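You operate a simulated robot arm through the tools that you are given. There is no shell and no other tool.

You are at the controls of a simulated robot arm. One attempt, no reset.

Task
Press the following scooter's four loose sill covers home, D to A.

Only the result counts: the job must be done as asked and must still hold three seconds after the hand-in. Knocking over, shifting, dropping, spilling or breaking anything else fails it. A push-on lid holds only when it is set on centred and level and pressed home; a screw cap is set on level and turned clockwise until tight.

Robot
A 7-joint arm with a two-finger gripper, fixed in place. Base frame: the origin is at the foot of the arm, x ahead of it, y to its left, z up; the work surface is at about z = 375. Units: mm, degrees, N and s.
With the tool pointing down near the work surface it reaches from about 220 to 540 mm from the base axis. Its first joint turns from -66.0 to 66.0 degrees. Payload 2.45 kg.
The TCP is the grasp point between the finger pads, 26 mm short of the fingertips. In the tool frame z runs along the fingers and y along their closing line. Largest opening 96 mm; the body of the gripper starts 69 mm behind the TCP.
Orientation is that of the tool frame in the base frame, as [roll, pitch, yaw] about the fixed x, y, z axes, in that order (R = Rz(yaw) Ry(pitch) Rx(roll)). With the fingers straight down and closing along the base's y, the tool's x points along the base's -x, its y along +y and its z along -z.

Tools
- The arm moves only by the tool drive_tool. Its argument "steps" is one flat list of numbers, 7 for each row, row after row: the shift along the tool's x, y, z in units of 20 mm (1.0 is 20 mm), then the turn, a rotation vector about the tool's x, y, z in units of 8 degrees (1.0 is 8 degrees), then the finger opening in mm, from 0 to 96. In form: [tx, ty, tz, ax, ay, az, claw, tx, ty, tz, ax, ay, az, claw, ...]. A call has 1 to 20 rows; each row shifts and turns the commanded pose from where the row before left it, along the tool's axes as they then stand. A call with a number of a shift or a turn outside -1 to 1 is refused whole. A row lasts 0.2 s, in which the tool goes at most 50 mm and 8.6 degrees; a call with a longer step from one row to the next is refused whole, and so is a gripper value outside its range. Where a pose cannot be reached the arm comes as near as it can. A force on the tool above 50 N (or 10 N above the force at the start of the call, whichever is more), or a blocked arm, ends the call early, and 0.2 s more pass. The fingers move at their own pace and stop on an object; they squeeze with about 31 N. The grip force told is the motor's: it shows also when the fingers shut on nothing. Time passes only in rows, and 0.2 s behind the last, so rows that do not move let the fingers close. The reply holds the time, the measured pose of the TCP, the force on the tool along the base axes, the opening and the grip force, in the units named above and with some noise, with the torque about the TCP (base axes, N m) and any sound that the robot's microphone picked up.
- Cameras (640 x 400 px; columns grow to the right, rows downward): "scene" is fixed at [177.7, -407.8, 1420.3]; the picture's right is [0.61, -0.79, 0.00], its down [-0.50, -0.38, -0.78] and it looks along [0.62, 0.48, -0.62] (base axes); focal length 374 px, centre (320, 200). "wrist" rides on the gripper at [82, 3, -98] in the tool frame; the picture's right is [-0.04, 1.00, 0.00], its down [-0.73, -0.03, -0.68] and it looks along [-0.68, -0.03, 0.73] (tool axes); focal length 256 px, centre (320, 200). There is no depth. A picture from a camera that has moved, and an enlarged one, comes with that camera's place and axes in the base frame and with its lens.
- grab_frame(camera): a new picture of that camera. It takes no simulated time.
- zoom(camera, box): a new picture of the part [left, top, right, bottom] of that camera's present view, enlarged. It takes no simulated time.
- finish_job(): hands the job in; it is judged then, once.

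Nothing tells you positions but the pictures and the camera data. Unless the task says otherwise, let go and move clear before handing in.

The tools are called as a command line: name --argument value ..., lists and objects as JSON in quotes. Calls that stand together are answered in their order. drive_tool: Moves the arm, as the interface text tells. Its arguments: {"type":"object","properties":{"steps":{"type":"array"}},"required":["steps"]} The other tools are called the same way: grab_frame (camera) takes a picture; zoom (camera, box) takes an enlarged picture of a part of a camera's view; finish_job () hands the job in.

At the start:

```text
clock: 0.0
tcp_pos: [439.1, 42.4, 1077.0]
orientation: [179.9, 0.0, -180.0]
ft_force: [-0.3, -0.5, 0.3]
moment: [0.02, 0.02, 0.04]
gripper_width: 96.1
grasp_force: 0.2
```

scene: 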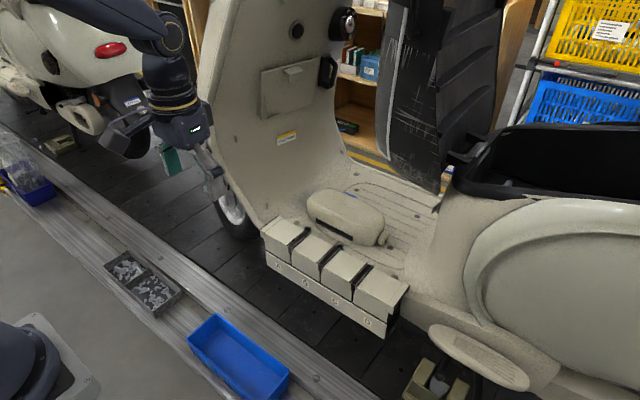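
wrist: 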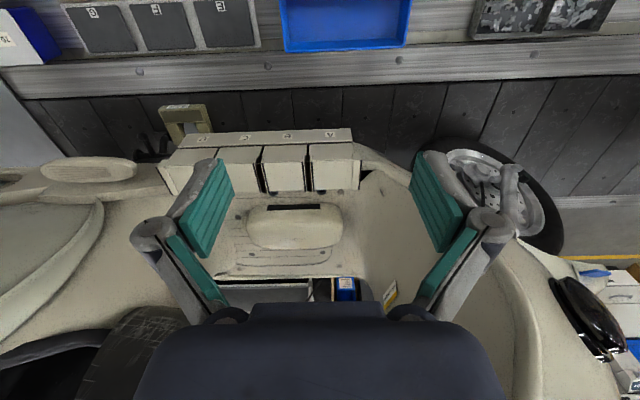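

I see a scooter with a row of four cream-coloured covers on its sill, seen from above by both cameras. I'll take close-up pictures to read the labels and see how they sit before moving.

zoom --camera "scene" --box '[240, 190, 430, 350]'

zoom --camera "wrist" --box '[140, 110, 380, 260]'

grab_frame --camera "scene"

```text
2.50 times, centred on (335, 270) of scene
camera zoom: at [177.7, -407.8, 1420.3], right [0.61, -0.79, 0.0], down [-0.5, -0.38, -0.78], along [0.62, 0.48, -0.62], focal length 934 px, centre (282, 25)
```

zoom: 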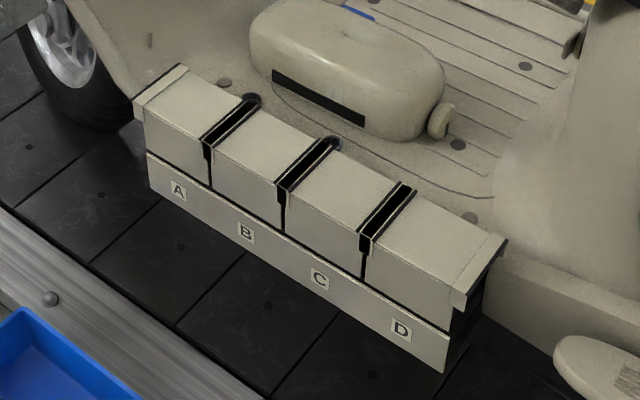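

```text
2.67 times, centred on (260, 185) of wrist
camera zoom: at [356.6, 46.3, 1175.7], right [0.04, 1.0, 0.0], down [0.73, -0.03, 0.68], along [0.68, -0.03, -0.73], focal length 683 px, centre (480, 240)
```

zoom: 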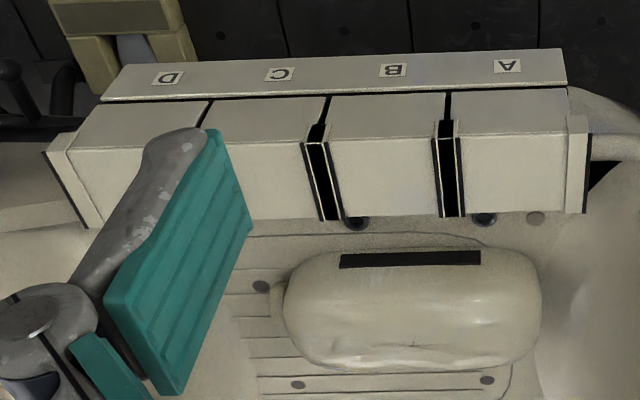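

```text
taken
```

scene: 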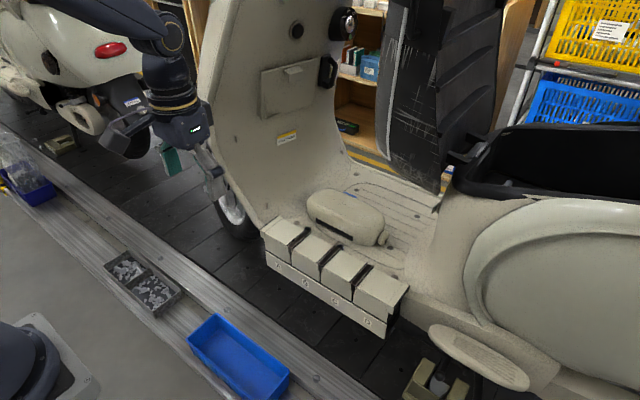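

The four covers A–D run along base y on the near scooter's sill (roughly x 620–685, top z ≈ 795, A at y ≈ 56, D at y ≈ -200). I'll check the other scooter and surroundings, and see what moves as time passes.

zoom --camera "scene" --box '[0, 0, 240, 220]'

zoom --camera "wrist" --box '[0, 0, 320, 200]'

zoom --camera "scene" --box '[0, 220, 300, 400]'

drive_tool --steps '[0, 0, 0, 0, 0, 0, 96, 0, 0, 0, 0, 0, 0, 96, 0, 0, 0, 0, 0, 0, 96, 0, 0, 0, 0, 0, 0, 96, 0, 0, 0, 0, 0, 0, 96]'

```text
1.82 times, centred on (120, 110) of scene
camera zoom: at [177.7, -407.8, 1420.3], right [0.61, -0.79, 0.0], down [-0.5, -0.38, -0.78], along [0.62, 0.48, -0.62], focal length 679 px, centre (684, 364)
```

zoom: 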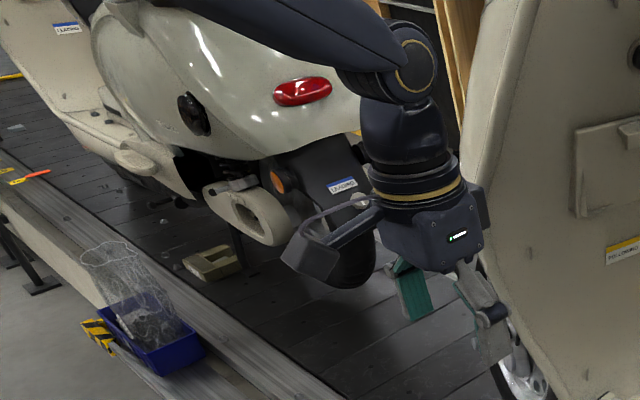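

```text
2.00 times, centred on (160, 100) of wrist
camera zoom: at [356.6, 46.3, 1175.7], right [0.04, 1.0, 0.0], down [0.73, -0.03, 0.68], along [0.68, -0.03, -0.73], focal length 512 px, centre (640, 400)
```

zoom: 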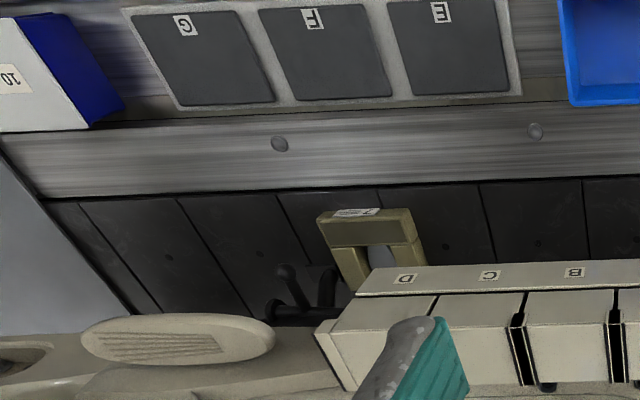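

```text
2.13 times, centred on (150, 310) of scene
camera zoom: at [177.7, -407.8, 1420.3], right [0.61, -0.79, 0.0], down [-0.5, -0.38, -0.78], along [0.62, 0.48, -0.62], focal length 797 px, centre (683, -35)
```

zoom: 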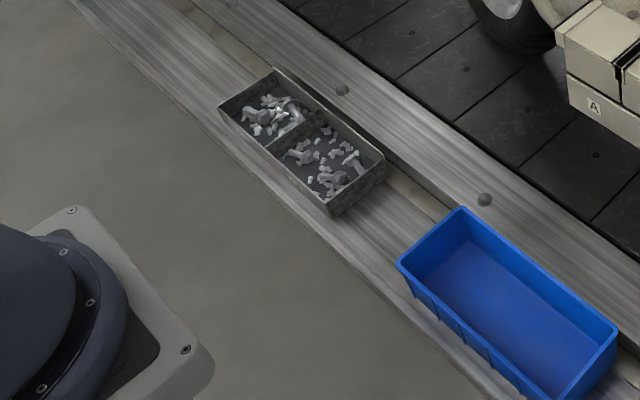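

```text
clock: 1.2
tcp_pos: [438.2, 42.2, 1076.0]
orientation: [180.0, 0.0, -179.9]
ft_force: [0.3, -0.1, 0.2]
moment: [0.01, 0.0, 0.0]
gripper_width: 96.2
grasp_force: 0.0
```

The near scooter carries a "FOLLOWING" label and the other a "LEADING" label, so the cover row I measured is the right one. Now I'll check whether anything moved in 1.2 s.

zoom --camera "scene" --box '[240, 190, 430, 350]'

zoom --camera "wrist" --box '[140, 110, 380, 260]'

zoom --camera "scene" --box '[250, 205, 340, 275]'

zoom --camera "scene" --box '[330, 240, 430, 345]'

```text
2.50 times, centred on (335, 270) of scene
camera zoom: at [177.7, -407.8, 1420.3], right [0.61, -0.79, 0.0], down [-0.5, -0.38, -0.78], along [0.62, 0.48, -0.62], focal length 934 px, centre (282, 25)
```

zoom: 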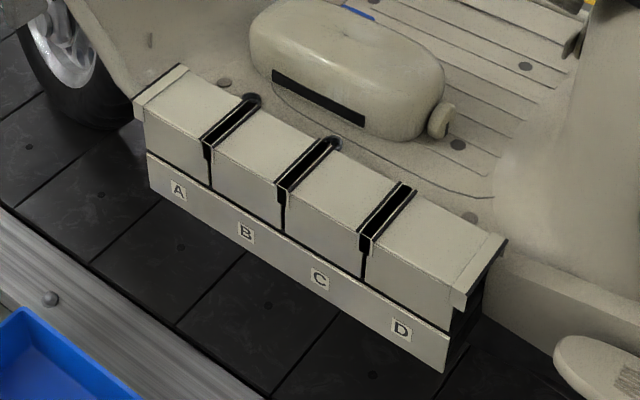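

```text
2.67 times, centred on (260, 185) of wrist
camera zoom: at [356.6, 46.3, 1175.7], right [0.04, 1.0, 0.0], down [0.73, -0.03, 0.68], along [0.68, -0.03, -0.73], focal length 683 px, centre (480, 240)
```

zoom: 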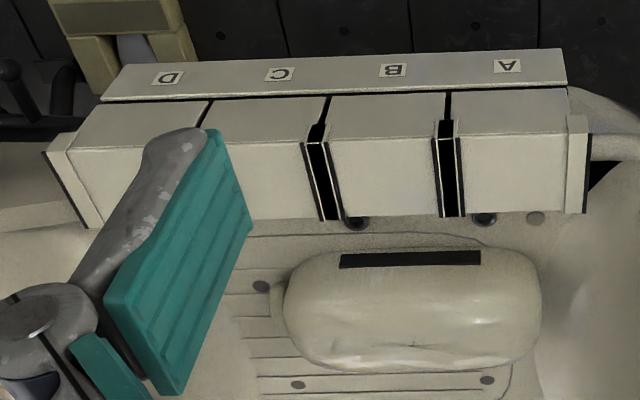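

```text
5.71 times, centred on (295, 240) of scene
camera zoom: at [177.7, -407.8, 1420.3], right [0.61, -0.79, 0.0], down [-0.5, -0.38, -0.78], along [0.62, 0.48, -0.62], focal length 2135 px, centre (463, -29)
```

zoom: 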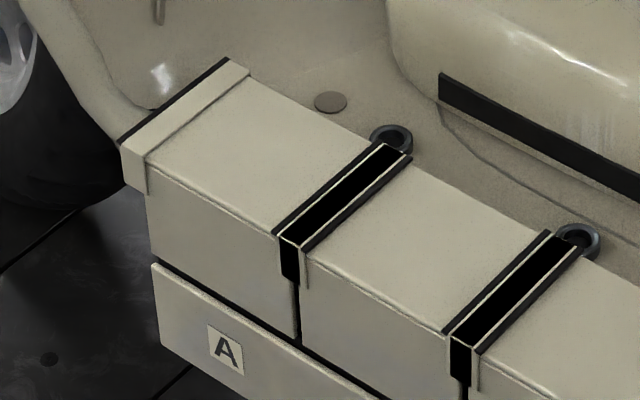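

```text
3.81 times, centred on (380, 292) of scene
camera zoom: at [177.7, -407.8, 1420.3], right [0.61, -0.79, 0.0], down [-0.5, -0.38, -0.78], along [0.62, 0.48, -0.62], focal length 1423 px, centre (91, -152)
```

zoom: 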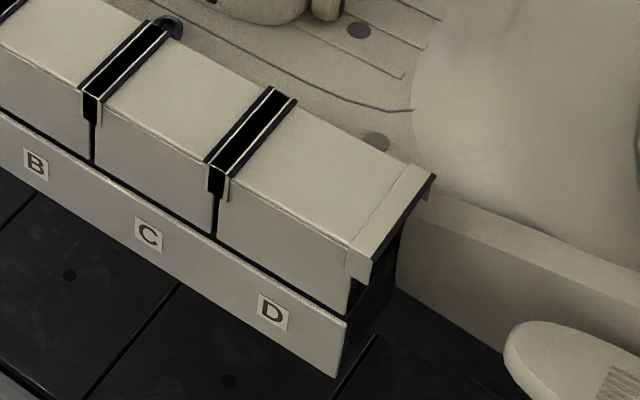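

Nothing moves; the scooter is stationary. I'll move the arm over toward the middle of the row and lower, to get an unobstructed close view of all four covers.

drive_tool --steps '[-0.44, -0.84, 0.9, 0, 0, 0, 96, -0.44, -0.84, 0.9, 0, 0, 0, 96, -0.44, -0.84, 0.9, 0, 0, 0, 96, -0.44, -0.84, 0.9, 0, 0, 0, 96, -0.44, -0.84, 0.9, 0, 0, 0, 96, -0.44, -0.84, 0.9, 0, 0, 0, 96, -0.44, -0.84, 0.9, 0, 0, 0, 96]'

grab_frame --camera "wrist"

grab_frame --camera "scene"

```text
clock: 2.8
tcp_pos: [500.2, -77.2, 951.0]
orientation: [-180.0, 0.0, -180.0]
ft_force: [0.1, -0.9, 1.1]
moment: [0.01, 0.0, 0.0]
gripper_width: 96.0
grasp_force: 0.0
```

```text
taken
camera wrist: at [418.4, -72.7, 1049.1], right [0.04, 1.0, 0.0], down [0.73, -0.03, 0.68], along [0.68, -0.03, -0.73], focal length 256 px, centre (320, 200)
```

wrist: 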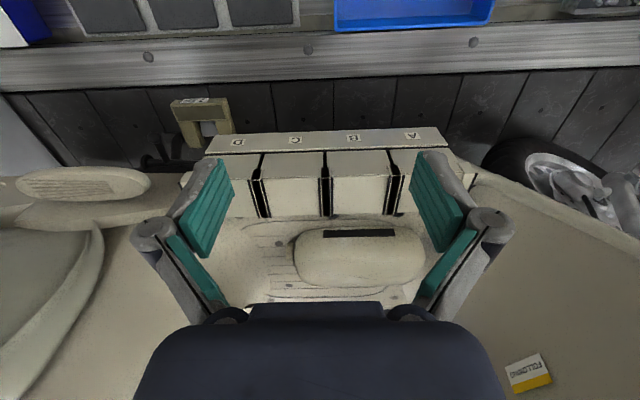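

```text
taken
```

scene: 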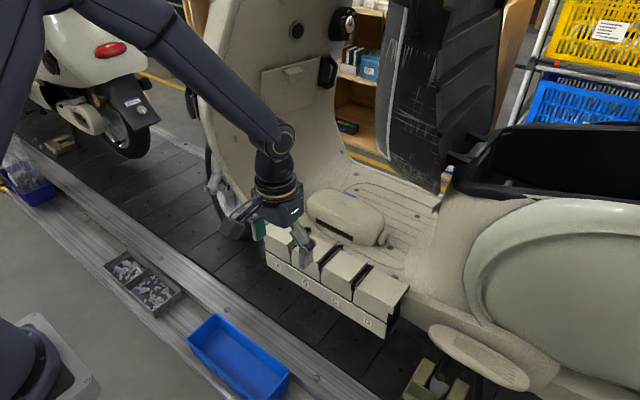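

The arm is now over the row with the middle of it visible between the fingers. I'll zoom in to see the covers' state.

zoom --camera "wrist" --box '[170, 110, 490, 310]'

zoom --camera "wrist" --box '[230, 120, 420, 230]'

zoom --camera "scene" --box '[300, 230, 420, 345]'

```text
2.00 times, centred on (330, 210) of wrist
camera zoom: at [418.4, -72.7, 1049.1], right [0.04, 1.0, 0.0], down [0.73, -0.03, 0.68], along [0.68, -0.03, -0.73], focal length 512 px, centre (300, 180)
```

zoom: 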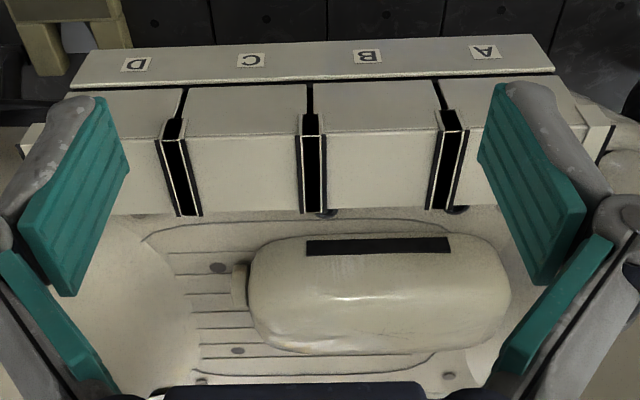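

```text
3.37 times, centred on (325, 175) of wrist
camera zoom: at [418.4, -72.7, 1049.1], right [0.04, 1.0, 0.0], down [0.73, -0.03, 0.68], along [0.68, -0.03, -0.73], focal length 862 px, centre (303, 284)
```

zoom: 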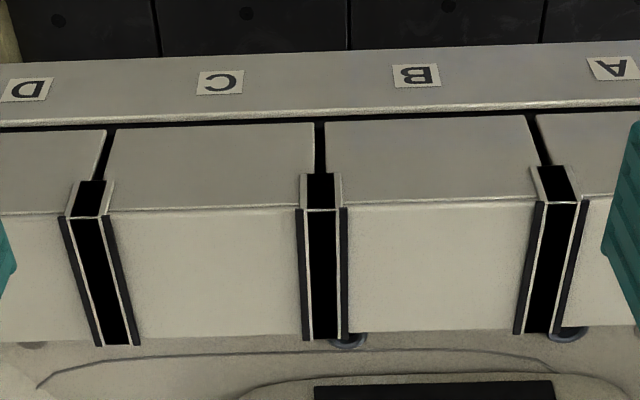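

```text
3.48 times, centred on (360, 288) of scene
camera zoom: at [177.7, -407.8, 1420.3], right [0.61, -0.79, 0.0], down [-0.5, -0.38, -0.78], along [0.62, 0.48, -0.62], focal length 1299 px, centre (181, -104)
```

zoom: 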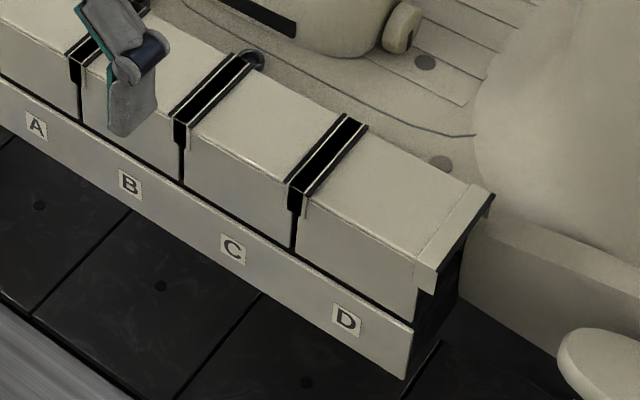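

Cover tops are at z ≈ 805, x ≈ 610–675, with centres around y ≈ -203 (D), -117 (C), -31 (B), 55 (A). I'll go above D at a safe height and set a moderate finger spread so I can press evenly.

drive_tool --steps '[-0.8875, -0.7875, 0.32, 0, 0, 0, 36, -0.8875, -0.7875, 0.32, 0, 0, 0, 36, -0.8875, -0.7875, 0.32, 0, 0, 0, 36, -0.8875, -0.7875, 0.32, 0, 0, 0, 36, -0.8875, -0.7875, 0.32, 0, 0, 0, 36, -0.8875, -0.7875, 0.32, 0, 0, 0, 36, -0.8875, -0.7875, 0.32, 0, 0, 0, 36, -0.8875, -0.7875, 0.32, 0, 0, 0, 36]'

grab_frame --camera "wrist"

grab_frame --camera "scene"

```text
clock: 4.6
tcp_pos: [644.0, -202.4, 898.5]
orientation: [179.9, 0.0, 180.0]
ft_force: [0.0, -0.6, 0.7]
moment: [-0.01, 0.02, 0.01]
gripper_width: 35.8
grasp_force: 0.0
```

```text
taken
camera wrist: at [561.6, -198.8, 997.6], right [0.04, 1.0, 0.0], down [0.73, -0.03, 0.68], along [0.68, -0.03, -0.73], focal length 256 px, centre (320, 200)
```

wrist: 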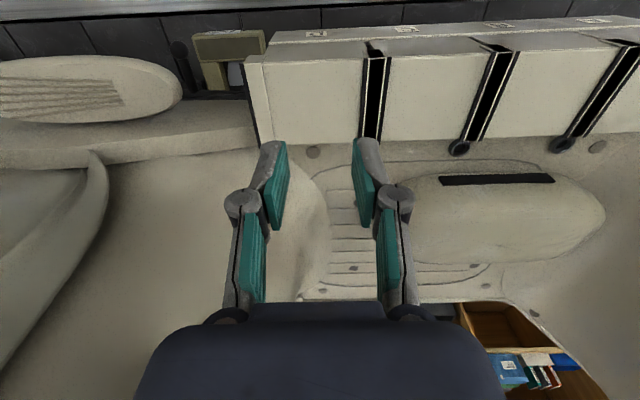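

```text
taken
```

scene: 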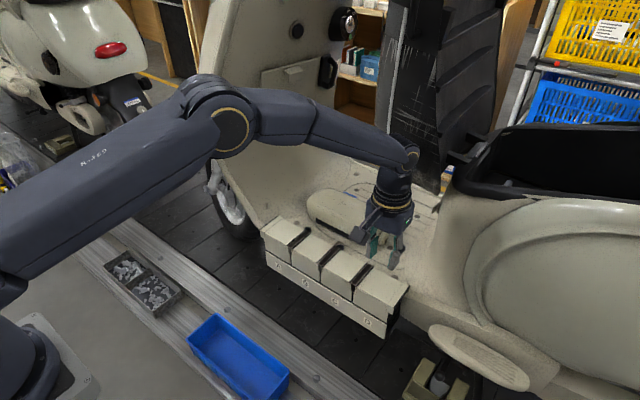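

The pose above D is reachable. I'll zoom in to line up with D's centre.

zoom --camera "wrist" --box '[230, 10, 430, 240]'

zoom --camera "wrist" --box '[340, 0, 640, 180]'

zoom --camera "scene" --box '[320, 200, 440, 345]'

```text
1.74 times, centred on (330, 125) of wrist
camera zoom: at [561.6, -198.8, 997.6], right [0.04, 1.0, 0.0], down [0.73, -0.03, 0.68], along [0.68, -0.03, -0.73], focal length 445 px, centre (303, 330)
```

zoom: 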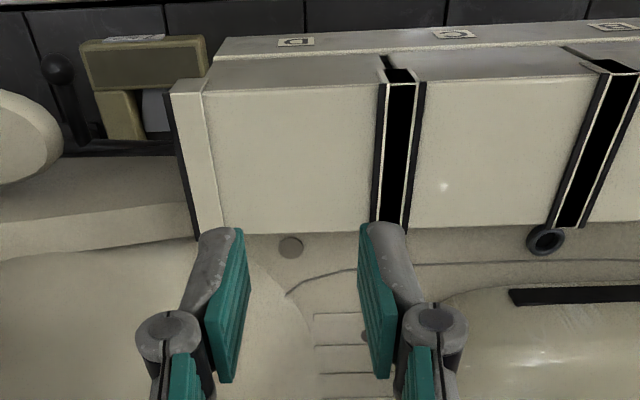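

```text
2.13 times, centred on (490, 90) of wrist
camera zoom: at [561.6, -198.8, 997.6], right [0.04, 1.0, 0.0], down [0.73, -0.03, 0.68], along [0.68, -0.03, -0.73], focal length 546 px, centre (-43, 435)
```

zoom: 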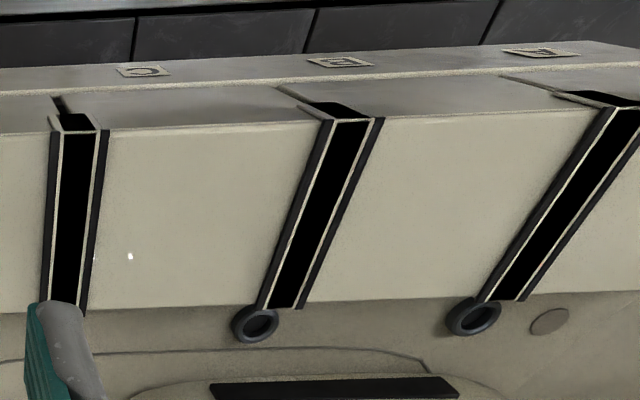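

```text
2.76 times, centred on (380, 272) of scene
camera zoom: at [177.7, -407.8, 1420.3], right [0.61, -0.79, 0.0], down [-0.5, -0.38, -0.78], along [0.62, 0.48, -0.62], focal length 1030 px, centre (154, 0)
```

zoom: 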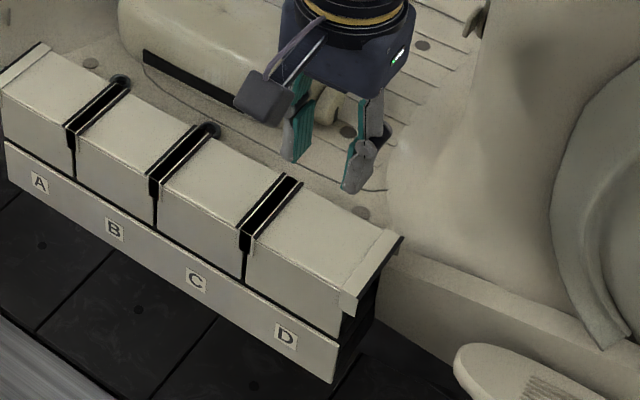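

D's top spans x ≈ 611–675 and y ≈ -242 to -170, so its centre is near (643, -206). I'll descend to just above it and look again.

drive_tool --steps '[0.02, -0.04, 0.6, 0, 0, 0, 36, 0.02, -0.04, 0.6, 0, 0, 0, 36, 0, -0.04, 0.6, 0, 0, 0, 36, 0, -0.04, 0.6, 0, 0, 0, 36]'

grab_frame --camera "wrist"

zoom --camera "scene" --box '[320, 200, 440, 345]'

```text
clock: 5.6
tcp_pos: [641.8, -204.7, 851.1]
orientation: [180.0, 0.0, -180.0]
ft_force: [0.7, 0.1, 0.5]
moment: [0.0, -0.01, 0.02]
gripper_width: 36.2
grasp_force: 0.1
```

```text
taken
camera wrist: at [559.0, -200.6, 950.5], right [0.04, 1.0, 0.0], down [0.73, -0.03, 0.68], along [0.68, -0.03, -0.73], focal length 256 px, centre (320, 200)
```

wrist: 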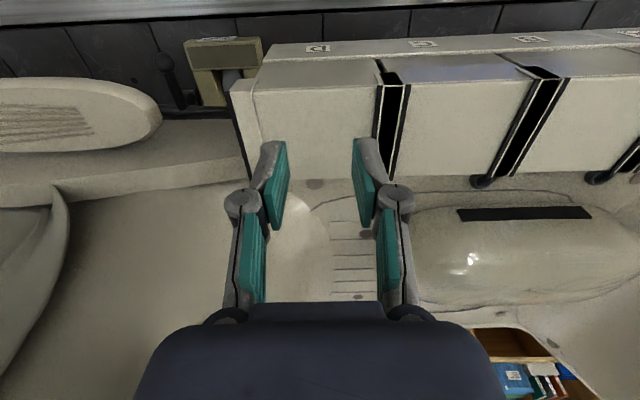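

```text
2.76 times, centred on (380, 272) of scene
camera zoom: at [177.7, -407.8, 1420.3], right [0.61, -0.79, 0.0], down [-0.5, -0.38, -0.78], along [0.62, 0.48, -0.62], focal length 1030 px, centre (154, 0)
```

zoom: 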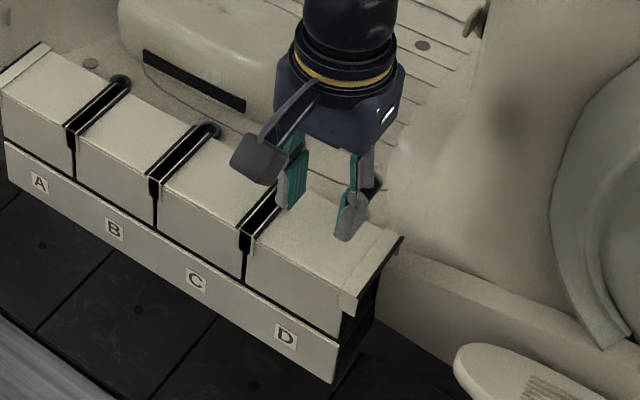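

Fingertips are centred above D with about 20 mm to go. I'll descend slowly until contact shows in the force.

drive_tool --steps '[0, -0.03, 0.15, 0, 0, 0, 36, 0, 0, 0.15, 0, 0, 0, 36, 0, 0, 0.15, 0, 0, 0, 36, 0, 0, 0.15, 0, 0, 0, 36, 0, 0, 0.1, 0, 0, 0, 36]'

zoom --camera "scene" --box '[340, 230, 420, 345]'

zoom --camera "wrist" --box '[220, 40, 420, 210]'

```text
clock: 6.8
tcp_pos: [643.5, -204.9, 837.5]
orientation: [180.0, 0.0, -179.9]
ft_force: [-0.4, -0.3, 0.0]
moment: [0.0, 0.01, 0.01]
gripper_width: 36.2
grasp_force: 0.1
```

```text
3.48 times, centred on (380, 288) of scene
camera zoom: at [177.7, -407.8, 1420.3], right [0.61, -0.79, 0.0], down [-0.5, -0.38, -0.78], along [0.62, 0.48, -0.62], focal length 1299 px, centre (111, -104)
```

zoom: 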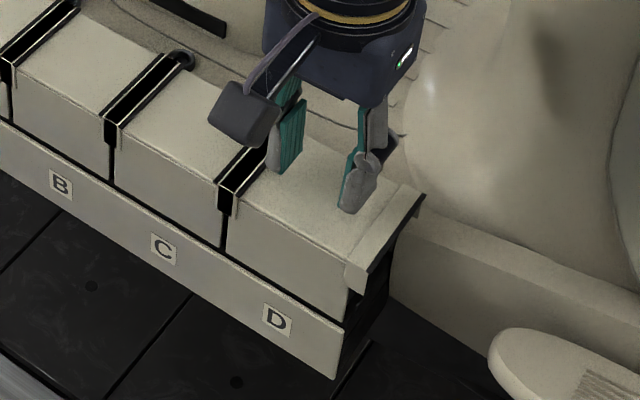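

```text
2.35 times, centred on (320, 125) of wrist
camera zoom: at [560.4, -201.5, 937.5], right [0.04, 1.0, 0.0], down [0.73, -0.03, 0.68], along [0.68, -0.03, -0.73], focal length 602 px, centre (320, 376)
```

zoom: 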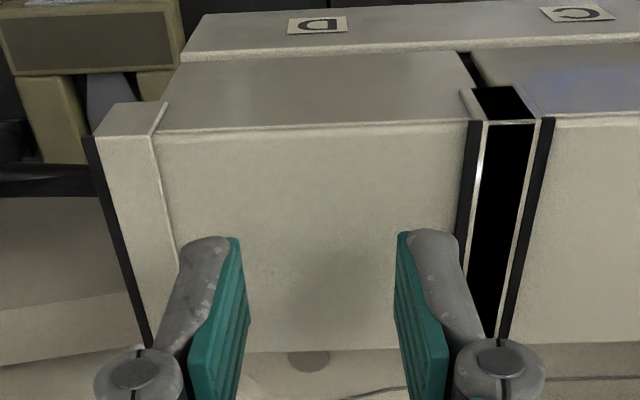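

The fingers sit about 6 mm above D, centred. I'll narrow the spread slightly to stay well inside the cover and press down in small steps.

drive_tool --steps '[0, -0.05, 0, 0, 0, 0, 24, 0, 0, 0, 0, 0, 0, 24, 0, 0, 0.1, 0, 0, 0, 24, 0, 0, 0.1, 0, 0, 0, 24, 0, 0, 0.1, 0, 0, 0, 24, 0, 0, 0.05, 0, 0, 0, 24]'

```text
clock: 8.2
tcp_pos: [642.0, -207.0, 829.7]
orientation: [180.0, 0.0, 180.0]
ft_force: [-1.0, -0.1, 0.0]
moment: [-0.01, -0.03, -0.03]
gripper_width: 23.9
grasp_force: 0.1
```

No contact yet at fingertip z ≈ 804. I'll look closely at the tips relative to D before going further.

zoom --camera "scene" --box '[350, 250, 420, 340]'

zoom --camera "wrist" --box '[220, 40, 420, 210]'

drive_tool --steps '[0, 0, 0.1, 0, 0, 0, 24, 0, 0, 0.1, 0, 0, 0, 24]'

```text
4.44 times, centred on (385, 295) of scene
camera zoom: at [177.7, -407.8, 1420.3], right [0.61, -0.79, 0.0], down [-0.5, -0.38, -0.78], along [0.62, 0.48, -0.62], focal length 1660 px, centre (31, -222)
```

zoom: 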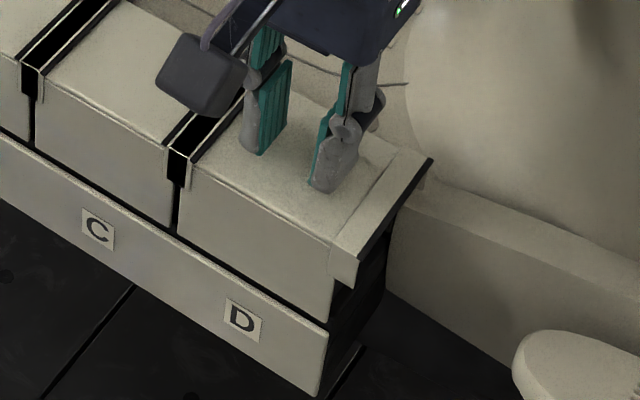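

```text
2.35 times, centred on (320, 125) of wrist
camera zoom: at [559.7, -203.0, 928.9], right [0.04, 1.0, 0.0], down [0.73, -0.03, 0.68], along [0.68, -0.03, -0.73], focal length 602 px, centre (320, 376)
```

zoom: 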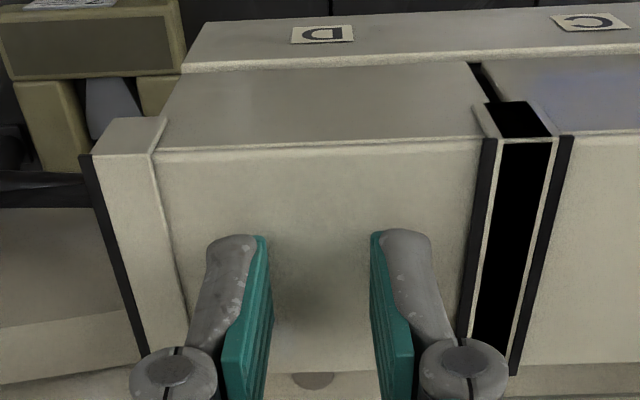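

```text
clock: 8.8
tcp_pos: [642.7, -206.6, 825.7]
orientation: [-180.0, 0.0, 180.0]
ft_force: [-0.5, -0.4, 0.7]
moment: [0.02, -0.01, 0.01]
gripper_width: 23.8
grasp_force: 0.2
```

Still free at fingertip z ≈ 800. I'll keep descending in small steps.

drive_tool --steps '[0, 0, 0.1, 0, 0, 0, 24, 0, 0, 0.1, 0, 0, 0, 24]'

drive_tool --steps '[0, 0, 0.1, 0, 0, 0, 24]'

drive_tool --steps '[0, 0, 0.1, 0, 0, 0, 24]'

zoom --camera "scene" --box '[350, 250, 420, 340]'

```text
clock: 9.4
tcp_pos: [640.3, -205.6, 822.7]
orientation: [-180.0, -0.1, 180.0]
ft_force: [0.3, 0.1, 0.1]
moment: [0.0, -0.01, 0.01]
gripper_width: 24.2
grasp_force: 0.1
```

```text
clock: 9.8
tcp_pos: [641.1, -206.6, 820.9]
orientation: [-179.9, 0.0, -180.0]
ft_force: [-0.6, 0.6, -0.2]
moment: [-0.03, -0.05, -0.01]
gripper_width: 24.0
grasp_force: 0.1
```

```text
clock: 10.2
tcp_pos: [642.4, -206.4, 818.7]
orientation: [180.0, 0.1, -180.0]
ft_force: [0.0, -1.2, -0.4]
moment: [0.02, -0.03, 0.0]
gripper_width: 24.1
grasp_force: 0.0
```

```text
4.44 times, centred on (385, 295) of scene
camera zoom: at [177.7, -407.8, 1420.3], right [0.61, -0.79, 0.0], down [-0.5, -0.38, -0.78], along [0.62, 0.48, -0.62], focal length 1660 px, centre (31, -222)
```

zoom: 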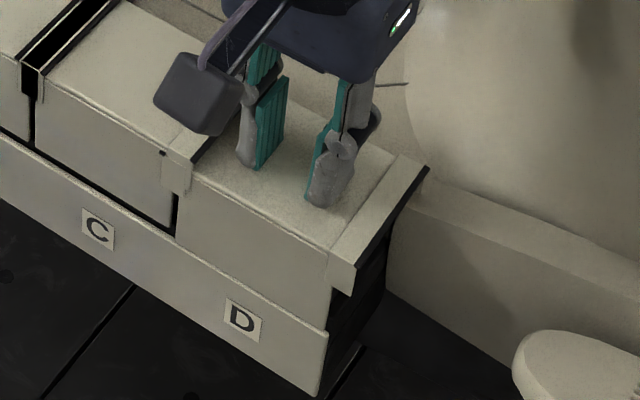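

Something changed: the dark slot between C and D is now covered with a cream strip and D looks lower. I'll look closely from both cameras before continuing.

zoom --camera "scene" --box '[240, 200, 430, 345]'

zoom --camera "wrist" --box '[220, 40, 420, 210]'

grab_frame --camera "wrist"

```text
2.76 times, centred on (335, 272) of scene
camera zoom: at [177.7, -407.8, 1420.3], right [0.61, -0.79, 0.0], down [-0.5, -0.38, -0.78], along [0.62, 0.48, -0.62], focal length 1030 px, centre (279, 0)
```

zoom: 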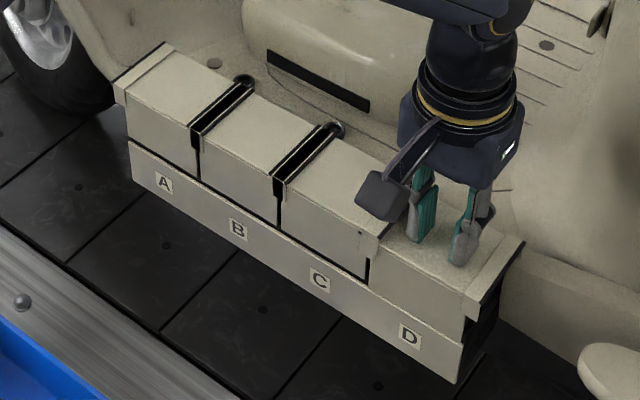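

```text
2.35 times, centred on (320, 125) of wrist
camera zoom: at [559.9, -202.5, 917.7], right [0.04, 1.0, 0.0], down [0.73, -0.03, 0.68], along [0.68, -0.03, -0.73], focal length 602 px, centre (320, 376)
```

zoom: 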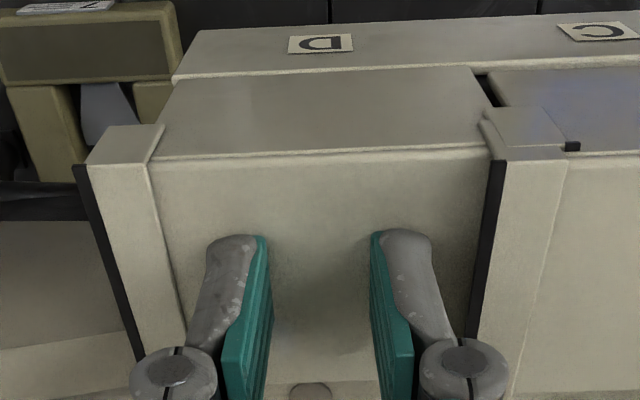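

```text
taken
camera wrist: at [559.9, -202.5, 917.7], right [0.04, 1.0, 0.0], down [0.73, -0.03, 0.68], along [0.68, -0.03, -0.73], focal length 256 px, centre (320, 200)
```

wrist: 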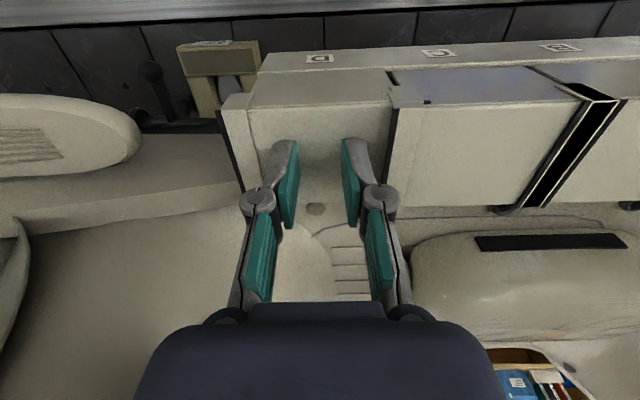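

D has moved down about 6 mm with almost no force, and C's overlapping strip now sits over D's edge — that explains the D-to-A order. I'll keep pressing D in small steps until force builds and it seats.

drive_tool --steps '[0, 0, 0.05, 0, 0, 0, 24, 0, 0, 0.05, 0, 0, 0, 24]'

drive_tool --steps '[0, 0, 0.05, 0, 0, 0, 24, 0, 0, 0.05, 0, 0, 0, 24]'

zoom --camera "scene" --box '[350, 250, 420, 340]'

zoom --camera "wrist" --box '[220, 40, 420, 210]'

```text
clock: 10.8
tcp_pos: [644.1, -207.4, 818.0]
orientation: [-179.9, 0.2, 179.9]
ft_force: [-6.4, 1.2, 17.1]
moment: [0.15, 0.17, 0.03]
gripper_width: 25.1
grasp_force: 0.4
```

```text
clock: 11.4
tcp_pos: [643.9, -207.6, 816.7]
orientation: [-179.9, 0.4, 180.0]
ft_force: [-9.4, 7.0, 43.5]
moment: [0.54, 0.43, 0.04]
gripper_width: 27.3
grasp_force: 8.1
```

```text
4.44 times, centred on (385, 295) of scene
camera zoom: at [176.6, -407.4, 1420.6], right [0.61, -0.79, 0.0], down [-0.49, -0.38, -0.78], along [0.62, 0.47, -0.62], focal length 1660 px, centre (31, -222)
```

zoom: 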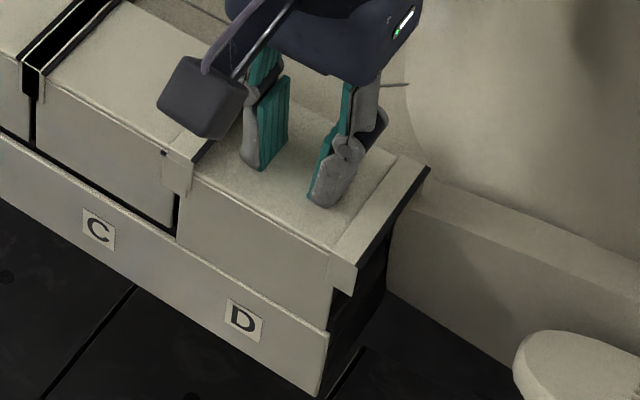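

```text
2.35 times, centred on (320, 125) of wrist
camera zoom: at [560.1, -203.4, 916.1], right [0.04, 1.0, 0.0], down [0.73, -0.03, 0.68], along [0.68, -0.03, -0.73], focal length 602 px, centre (320, 376)
```

zoom: 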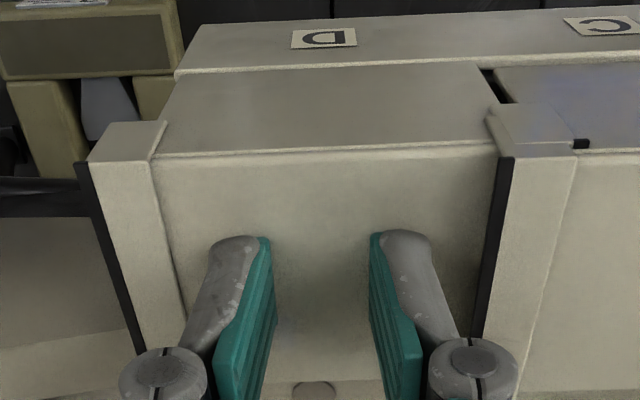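

Force is building to about 43 N with no click heard, and the fingers are splaying a little. I'll ease off and look whether D springs back before pressing on with closed fingers.

drive_tool --steps '[0, 0, -0.3, 0, 0, 0, 24, 0, 0, -0.7, 0, 0, 0, 24, 0, 0, -0.8, 0, 0, 0, 0]'

zoom --camera "scene" --box '[350, 250, 420, 340]'

zoom --camera "wrist" --box '[200, 20, 440, 200]'

```text
clock: 12.2
tcp_pos: [641.2, -205.1, 852.8]
orientation: [-180.0, -0.1, -180.0]
ft_force: [0.4, 0.1, -0.1]
moment: [0.06, 0.02, -0.01]
gripper_width: 0.0
grasp_force: 10.5
```

```text
4.44 times, centred on (385, 295) of scene
camera zoom: at [177.7, -407.8, 1420.3], right [0.61, -0.79, 0.0], down [-0.5, -0.38, -0.78], along [0.62, 0.48, -0.62], focal length 1660 px, centre (31, -222)
```

zoom: 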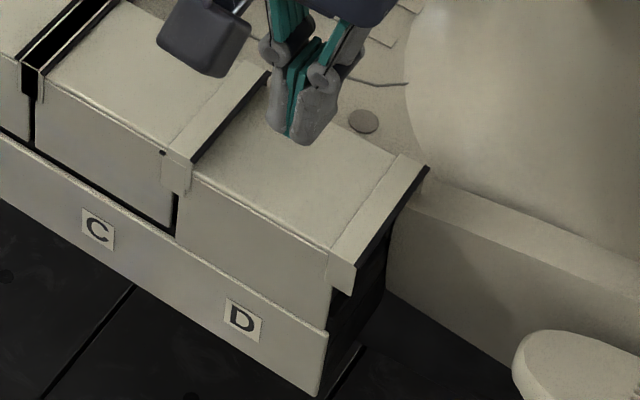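

```text
2.22 times, centred on (320, 110) of wrist
camera zoom: at [559.3, -202.4, 951.6], right [0.04, 1.0, 0.0], down [0.73, -0.03, 0.68], along [0.68, -0.03, -0.73], focal length 569 px, centre (320, 400)
```

zoom: 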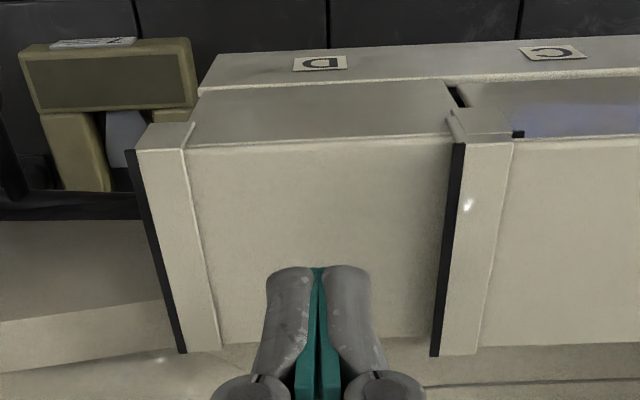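

D stayed down after I let up. I'll compare its lower edge against C's at high zoom to judge whether it's fully home.

zoom --camera "scene" --box '[355, 265, 415, 340]'

zoom --camera "scene" --box '[330, 260, 375, 305]'

zoom --camera "wrist" --box '[360, 20, 460, 100]'

```text
5.33 times, centred on (385, 302) of scene
camera zoom: at [177.7, -407.8, 1420.3], right [0.61, -0.79, 0.0], down [-0.5, -0.38, -0.78], along [0.62, 0.48, -0.62], focal length 1992 px, centre (-27, -347)
```

zoom: 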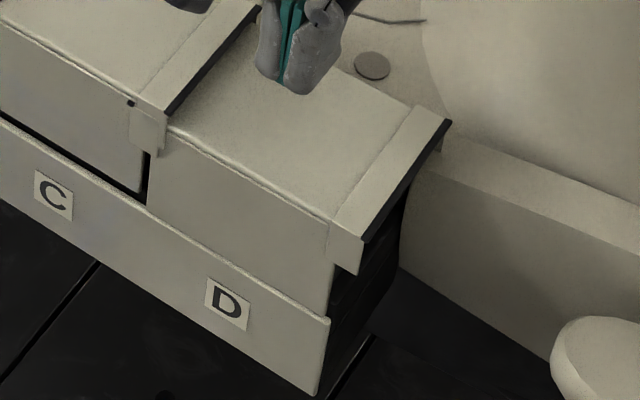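

```text
8.89 times, centred on (352, 282) of scene
camera zoom: at [177.7, -407.8, 1420.3], right [0.61, -0.79, 0.0], down [-0.5, -0.38, -0.78], along [0.62, 0.48, -0.62], focal length 3320 px, centre (31, -533)
```

zoom: 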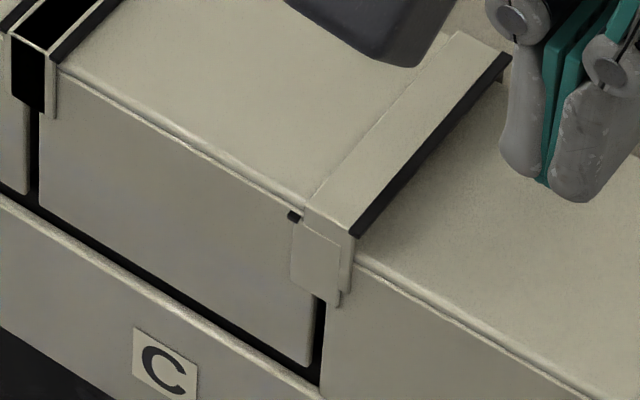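

```text
5.00 times, centred on (410, 60) of wrist
camera zoom: at [559.3, -202.4, 951.6], right [0.04, 1.0, 0.0], down [0.73, -0.03, 0.68], along [0.68, -0.03, -0.73], focal length 1280 px, centre (-130, 900)
```

zoom: 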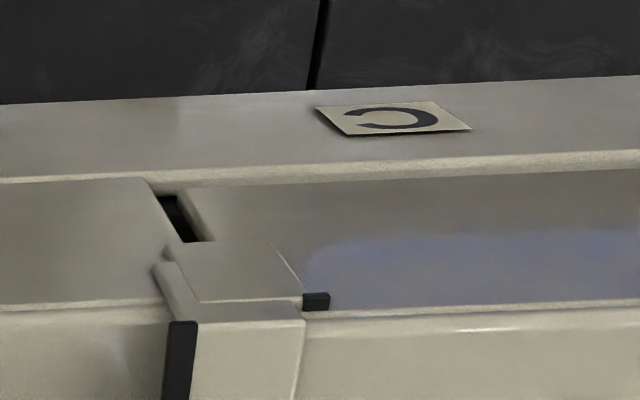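

D's lower edge now meets the label rail with no gap, while C still has a dark gap. To be sure D is home I'll press once more at its centre with closed fingers, raising force gradually.

drive_tool --steps '[0, 0, 0.4, 0, 0, 0, 0, 0, 0, 0.4, 0, 0, 0, 0, 0, 0, 0.4, 0, 0, 0, 0, 0, 0, 0.3, 0, 0, 0, 0]'

drive_tool --steps '[0, 0, 0.05, 0, 0, 0, 0, 0, 0, 0.05, 0, 0, 0, 0]'

drive_tool --steps '[0, 0, 0.05, 0, 0, 0, 0, 0, 0, 0.05, 0, 0, 0, 0]'

```text
clock: 13.2
tcp_pos: [641.5, -206.3, 820.9]
orientation: [-179.9, 0.0, -179.9]
ft_force: [0.0, -0.6, -0.1]
moment: [0.01, 0.02, 0.0]
gripper_width: 0.3
grasp_force: 28.3
```

```text
clock: 13.8
tcp_pos: [642.9, -206.1, 819.0]
orientation: [180.0, -0.1, 179.9]
ft_force: [-0.3, 0.0, 0.9]
moment: [0.04, -0.01, 0.02]
gripper_width: 0.0
grasp_force: 28.5
```

```text
clock: 14.4
tcp_pos: [642.9, -206.4, 816.8]
orientation: [-179.9, 0.0, -180.0]
ft_force: [-2.4, -0.9, 4.3]
moment: [-0.02, 0.05, 0.03]
gripper_width: 5.8
grasp_force: 28.2
```

Contact at about the same height as before. I'll keep increasing gradually.

drive_tool --steps '[0, 0, 0.05, 0, 0, 0, 0, 0, 0, 0, 0, 0, 0, 0]'

zoom --camera "wrist" --box '[200, 20, 440, 200]'

zoom --camera "scene" --box '[355, 265, 415, 340]'

```text
clock: 15.0
tcp_pos: [642.6, -206.6, 816.8]
orientation: [-180.0, 0.1, -180.0]
ft_force: [-8.6, -1.6, 23.9]
moment: [0.01, 0.26, 0.03]
gripper_width: 6.0
grasp_force: 28.4
```

```text
2.22 times, centred on (320, 110) of wrist
camera zoom: at [560.3, -202.8, 915.9], right [0.04, 1.0, 0.0], down [0.73, -0.03, 0.68], along [0.68, -0.03, -0.73], focal length 569 px, centre (320, 400)
```

zoom: 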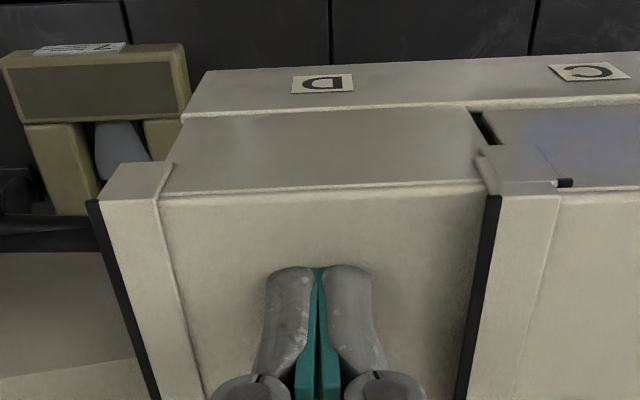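

```text
5.33 times, centred on (385, 302) of scene
camera zoom: at [177.0, -407.7, 1420.5], right [0.61, -0.79, 0.0], down [-0.5, -0.38, -0.78], along [0.62, 0.48, -0.62], focal length 1992 px, centre (-27, -347)
```

zoom: 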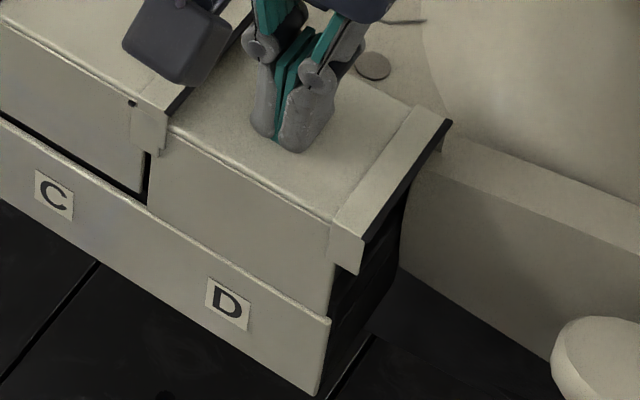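

Force is 24 N and the cover isn't moving visibly. I'll raise it further in 1 mm steps.

drive_tool --steps '[0, 0, 0.05, 0, 0, 0, 0, 0, 0, 0, 0, 0, 0, 0]'

drive_tool --steps '[0, 0, 0.05, 0, 0, 0, 0, 0, 0, 0, 0, 0, 0, 0]'

```text
clock: 15.6
tcp_pos: [642.7, -207.8, 816.4]
orientation: [-179.9, 0.1, 180.0]
ft_force: [-8.9, -0.6, 36.9]
moment: [0.0, 0.36, -0.01]
gripper_width: 6.3
grasp_force: 28.5
```

```text
clock: 16.2
tcp_pos: [643.2, -206.6, 816.1]
orientation: [-179.8, 0.4, -180.0]
ft_force: [-8.6, -1.0, 40.6]
moment: [-0.01, 0.38, 0.0]
gripper_width: 6.2
grasp_force: 28.6
```

D holds firm against 40 N with no more travel, so it is seated on its stop. Next I'll lift off, move over C and check my alignment.

drive_tool --steps '[0, 0, -0.5, 0, 0, 0, 0, 0, 0, -1, 0, 0, 0, 24, 0, 0, -0.8, 0, 0, 0, 24, 0, 0.9, 0, 0, 0, 0, 24, 0, 0.9, 0, 0, 0, 0, 24, 0, 0.9, 0, 0, 0, 0, 24, 0, 0.9, 0, 0, 0, 0, 24, 0, 0.8, 0, 0, 0, 0, 24]'

grab_frame --camera "wrist"

zoom --camera "wrist" --box '[200, 20, 440, 200]'

zoom --camera "scene" --box '[240, 200, 430, 345]'

```text
clock: 18.0
tcp_pos: [642.8, -119.1, 856.4]
orientation: [179.9, 0.0, 179.9]
ft_force: [0.5, 1.3, -0.1]
moment: [0.01, 0.01, -0.01]
gripper_width: 23.8
grasp_force: 0.0
```

```text
taken
camera wrist: at [559.8, -114.9, 956.6], right [0.04, 1.0, 0.0], down [0.73, -0.03, 0.68], along [0.68, -0.03, -0.73], focal length 256 px, centre (320, 200)
```

wrist: 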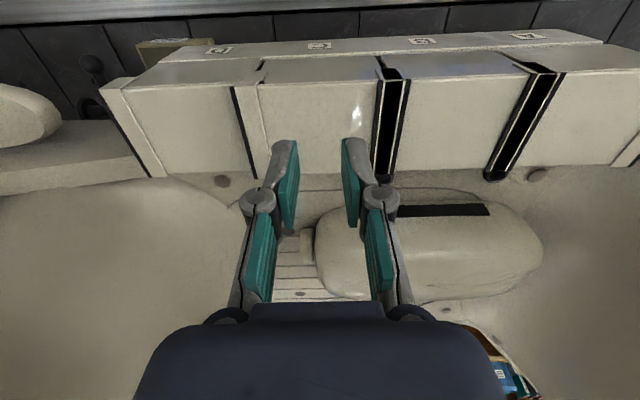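

```text
2.22 times, centred on (320, 110) of wrist
camera zoom: at [559.8, -114.9, 956.6], right [0.04, 1.0, 0.0], down [0.73, -0.03, 0.68], along [0.68, -0.03, -0.73], focal length 569 px, centre (320, 400)
```

zoom: 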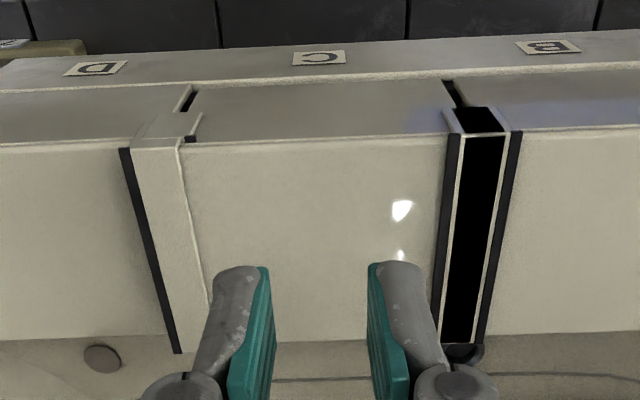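

```text
2.76 times, centred on (335, 272) of scene
camera zoom: at [177.7, -407.9, 1420.3], right [0.61, -0.79, 0.0], down [-0.5, -0.38, -0.78], along [0.62, 0.48, -0.62], focal length 1030 px, centre (279, 0)
```

zoom: 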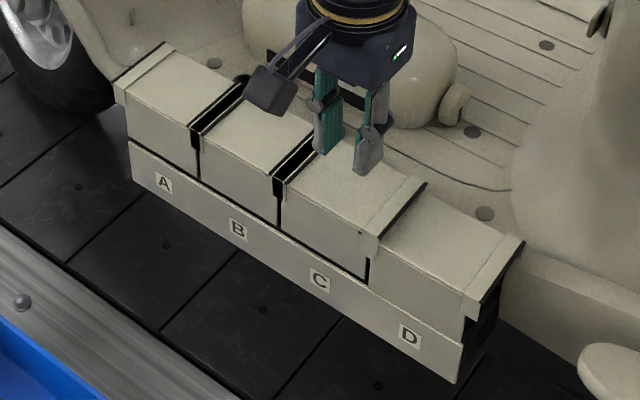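

C is centred at y ≈ -119 under the gripper and D's lower position with C's lip over it is clear. I'll descend on C, slowing near contact at TCP z ≈ 823.

drive_tool --steps '[0, 0, 0.3, 0, 0, 0, 24, 0, 0, 0.3, 0, 0, 0, 24, 0, 0, 0.3, 0, 0, 0, 24, 0, 0, 0.3, 0, 0, 0, 24, 0, 0, 0.2, 0, 0, 0, 24]'

drive_tool --steps '[0, 0, 0.1, 0, 0, 0, 24, 0, 0, 0.05, 0, 0, 0, 24]'

zoom --camera "scene" --box '[290, 220, 410, 330]'

```text
clock: 19.2
tcp_pos: [643.1, -117.9, 830.9]
orientation: [-180.0, 0.0, 179.9]
ft_force: [-1.0, 0.4, 0.0]
moment: [0.02, -0.01, -0.01]
gripper_width: 23.8
grasp_force: 0.0
```

```text
clock: 19.8
tcp_pos: [642.5, -117.4, 827.5]
orientation: [-180.0, 0.0, -180.0]
ft_force: [1.0, 0.2, 0.5]
moment: [0.02, -0.03, 0.01]
gripper_width: 24.1
grasp_force: 0.1
```

```text
3.64 times, centred on (350, 275) of scene
camera zoom: at [177.7, -407.8, 1420.3], right [0.61, -0.79, 0.0], down [-0.5, -0.38, -0.78], along [0.62, 0.48, -0.62], focal length 1358 px, centre (211, -73)
```

zoom: 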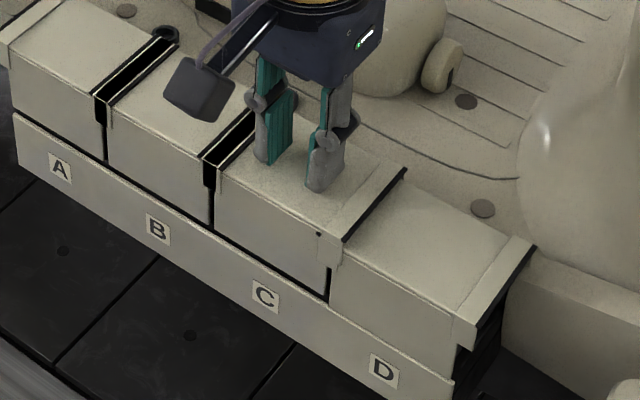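

Fingertips hover just over C. I'll step down 1–2 mm at a time, watching force.

drive_tool --steps '[0, -0.05, 0.1, 0, 0, 0, 24]'

drive_tool --steps '[0, 0, 0.1, 0, 0, 0, 24]'

drive_tool --steps '[0, 0, 0.05, 0, 0, 0, 24]'

drive_tool --steps '[0, 0, 0.05, 0, 0, 0, 24]'

zoom --camera "scene" --box '[290, 220, 410, 330]'

```text
clock: 20.2
tcp_pos: [642.3, -119.0, 825.7]
orientation: [180.0, -0.1, -180.0]
ft_force: [0.2, -0.8, -0.1]
moment: [-0.02, -0.01, -0.01]
gripper_width: 24.0
grasp_force: 0.1
```

```text
clock: 20.6
tcp_pos: [642.4, -118.9, 821.6]
orientation: [-180.0, -0.1, 179.9]
ft_force: [-0.2, 0.3, -0.6]
moment: [0.04, -0.03, -0.01]
gripper_width: 24.1
grasp_force: 0.0
```

```text
clock: 21.0
tcp_pos: [641.6, -119.6, 821.8]
orientation: [-180.0, 0.0, -180.0]
ft_force: [-0.7, -1.0, -0.1]
moment: [-0.02, 0.02, 0.03]
gripper_width: 24.2
grasp_force: 0.0
```

```text
clock: 21.4
tcp_pos: [642.4, -119.9, 820.3]
orientation: [-180.0, 0.0, -180.0]
ft_force: [0.0, 0.4, -0.9]
moment: [0.02, 0.0, -0.02]
gripper_width: 24.0
grasp_force: 0.2
```

```text
3.64 times, centred on (350, 275) of scene
camera zoom: at [177.7, -407.8, 1420.3], right [0.61, -0.79, 0.0], down [-0.5, -0.38, -0.78], along [0.62, 0.48, -0.62], focal length 1358 px, centre (211, -73)
```

zoom: 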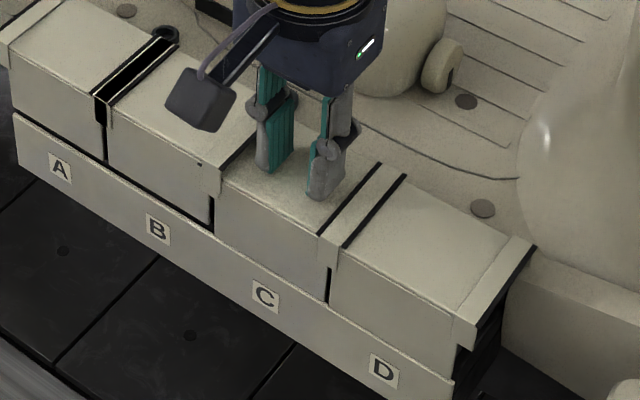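

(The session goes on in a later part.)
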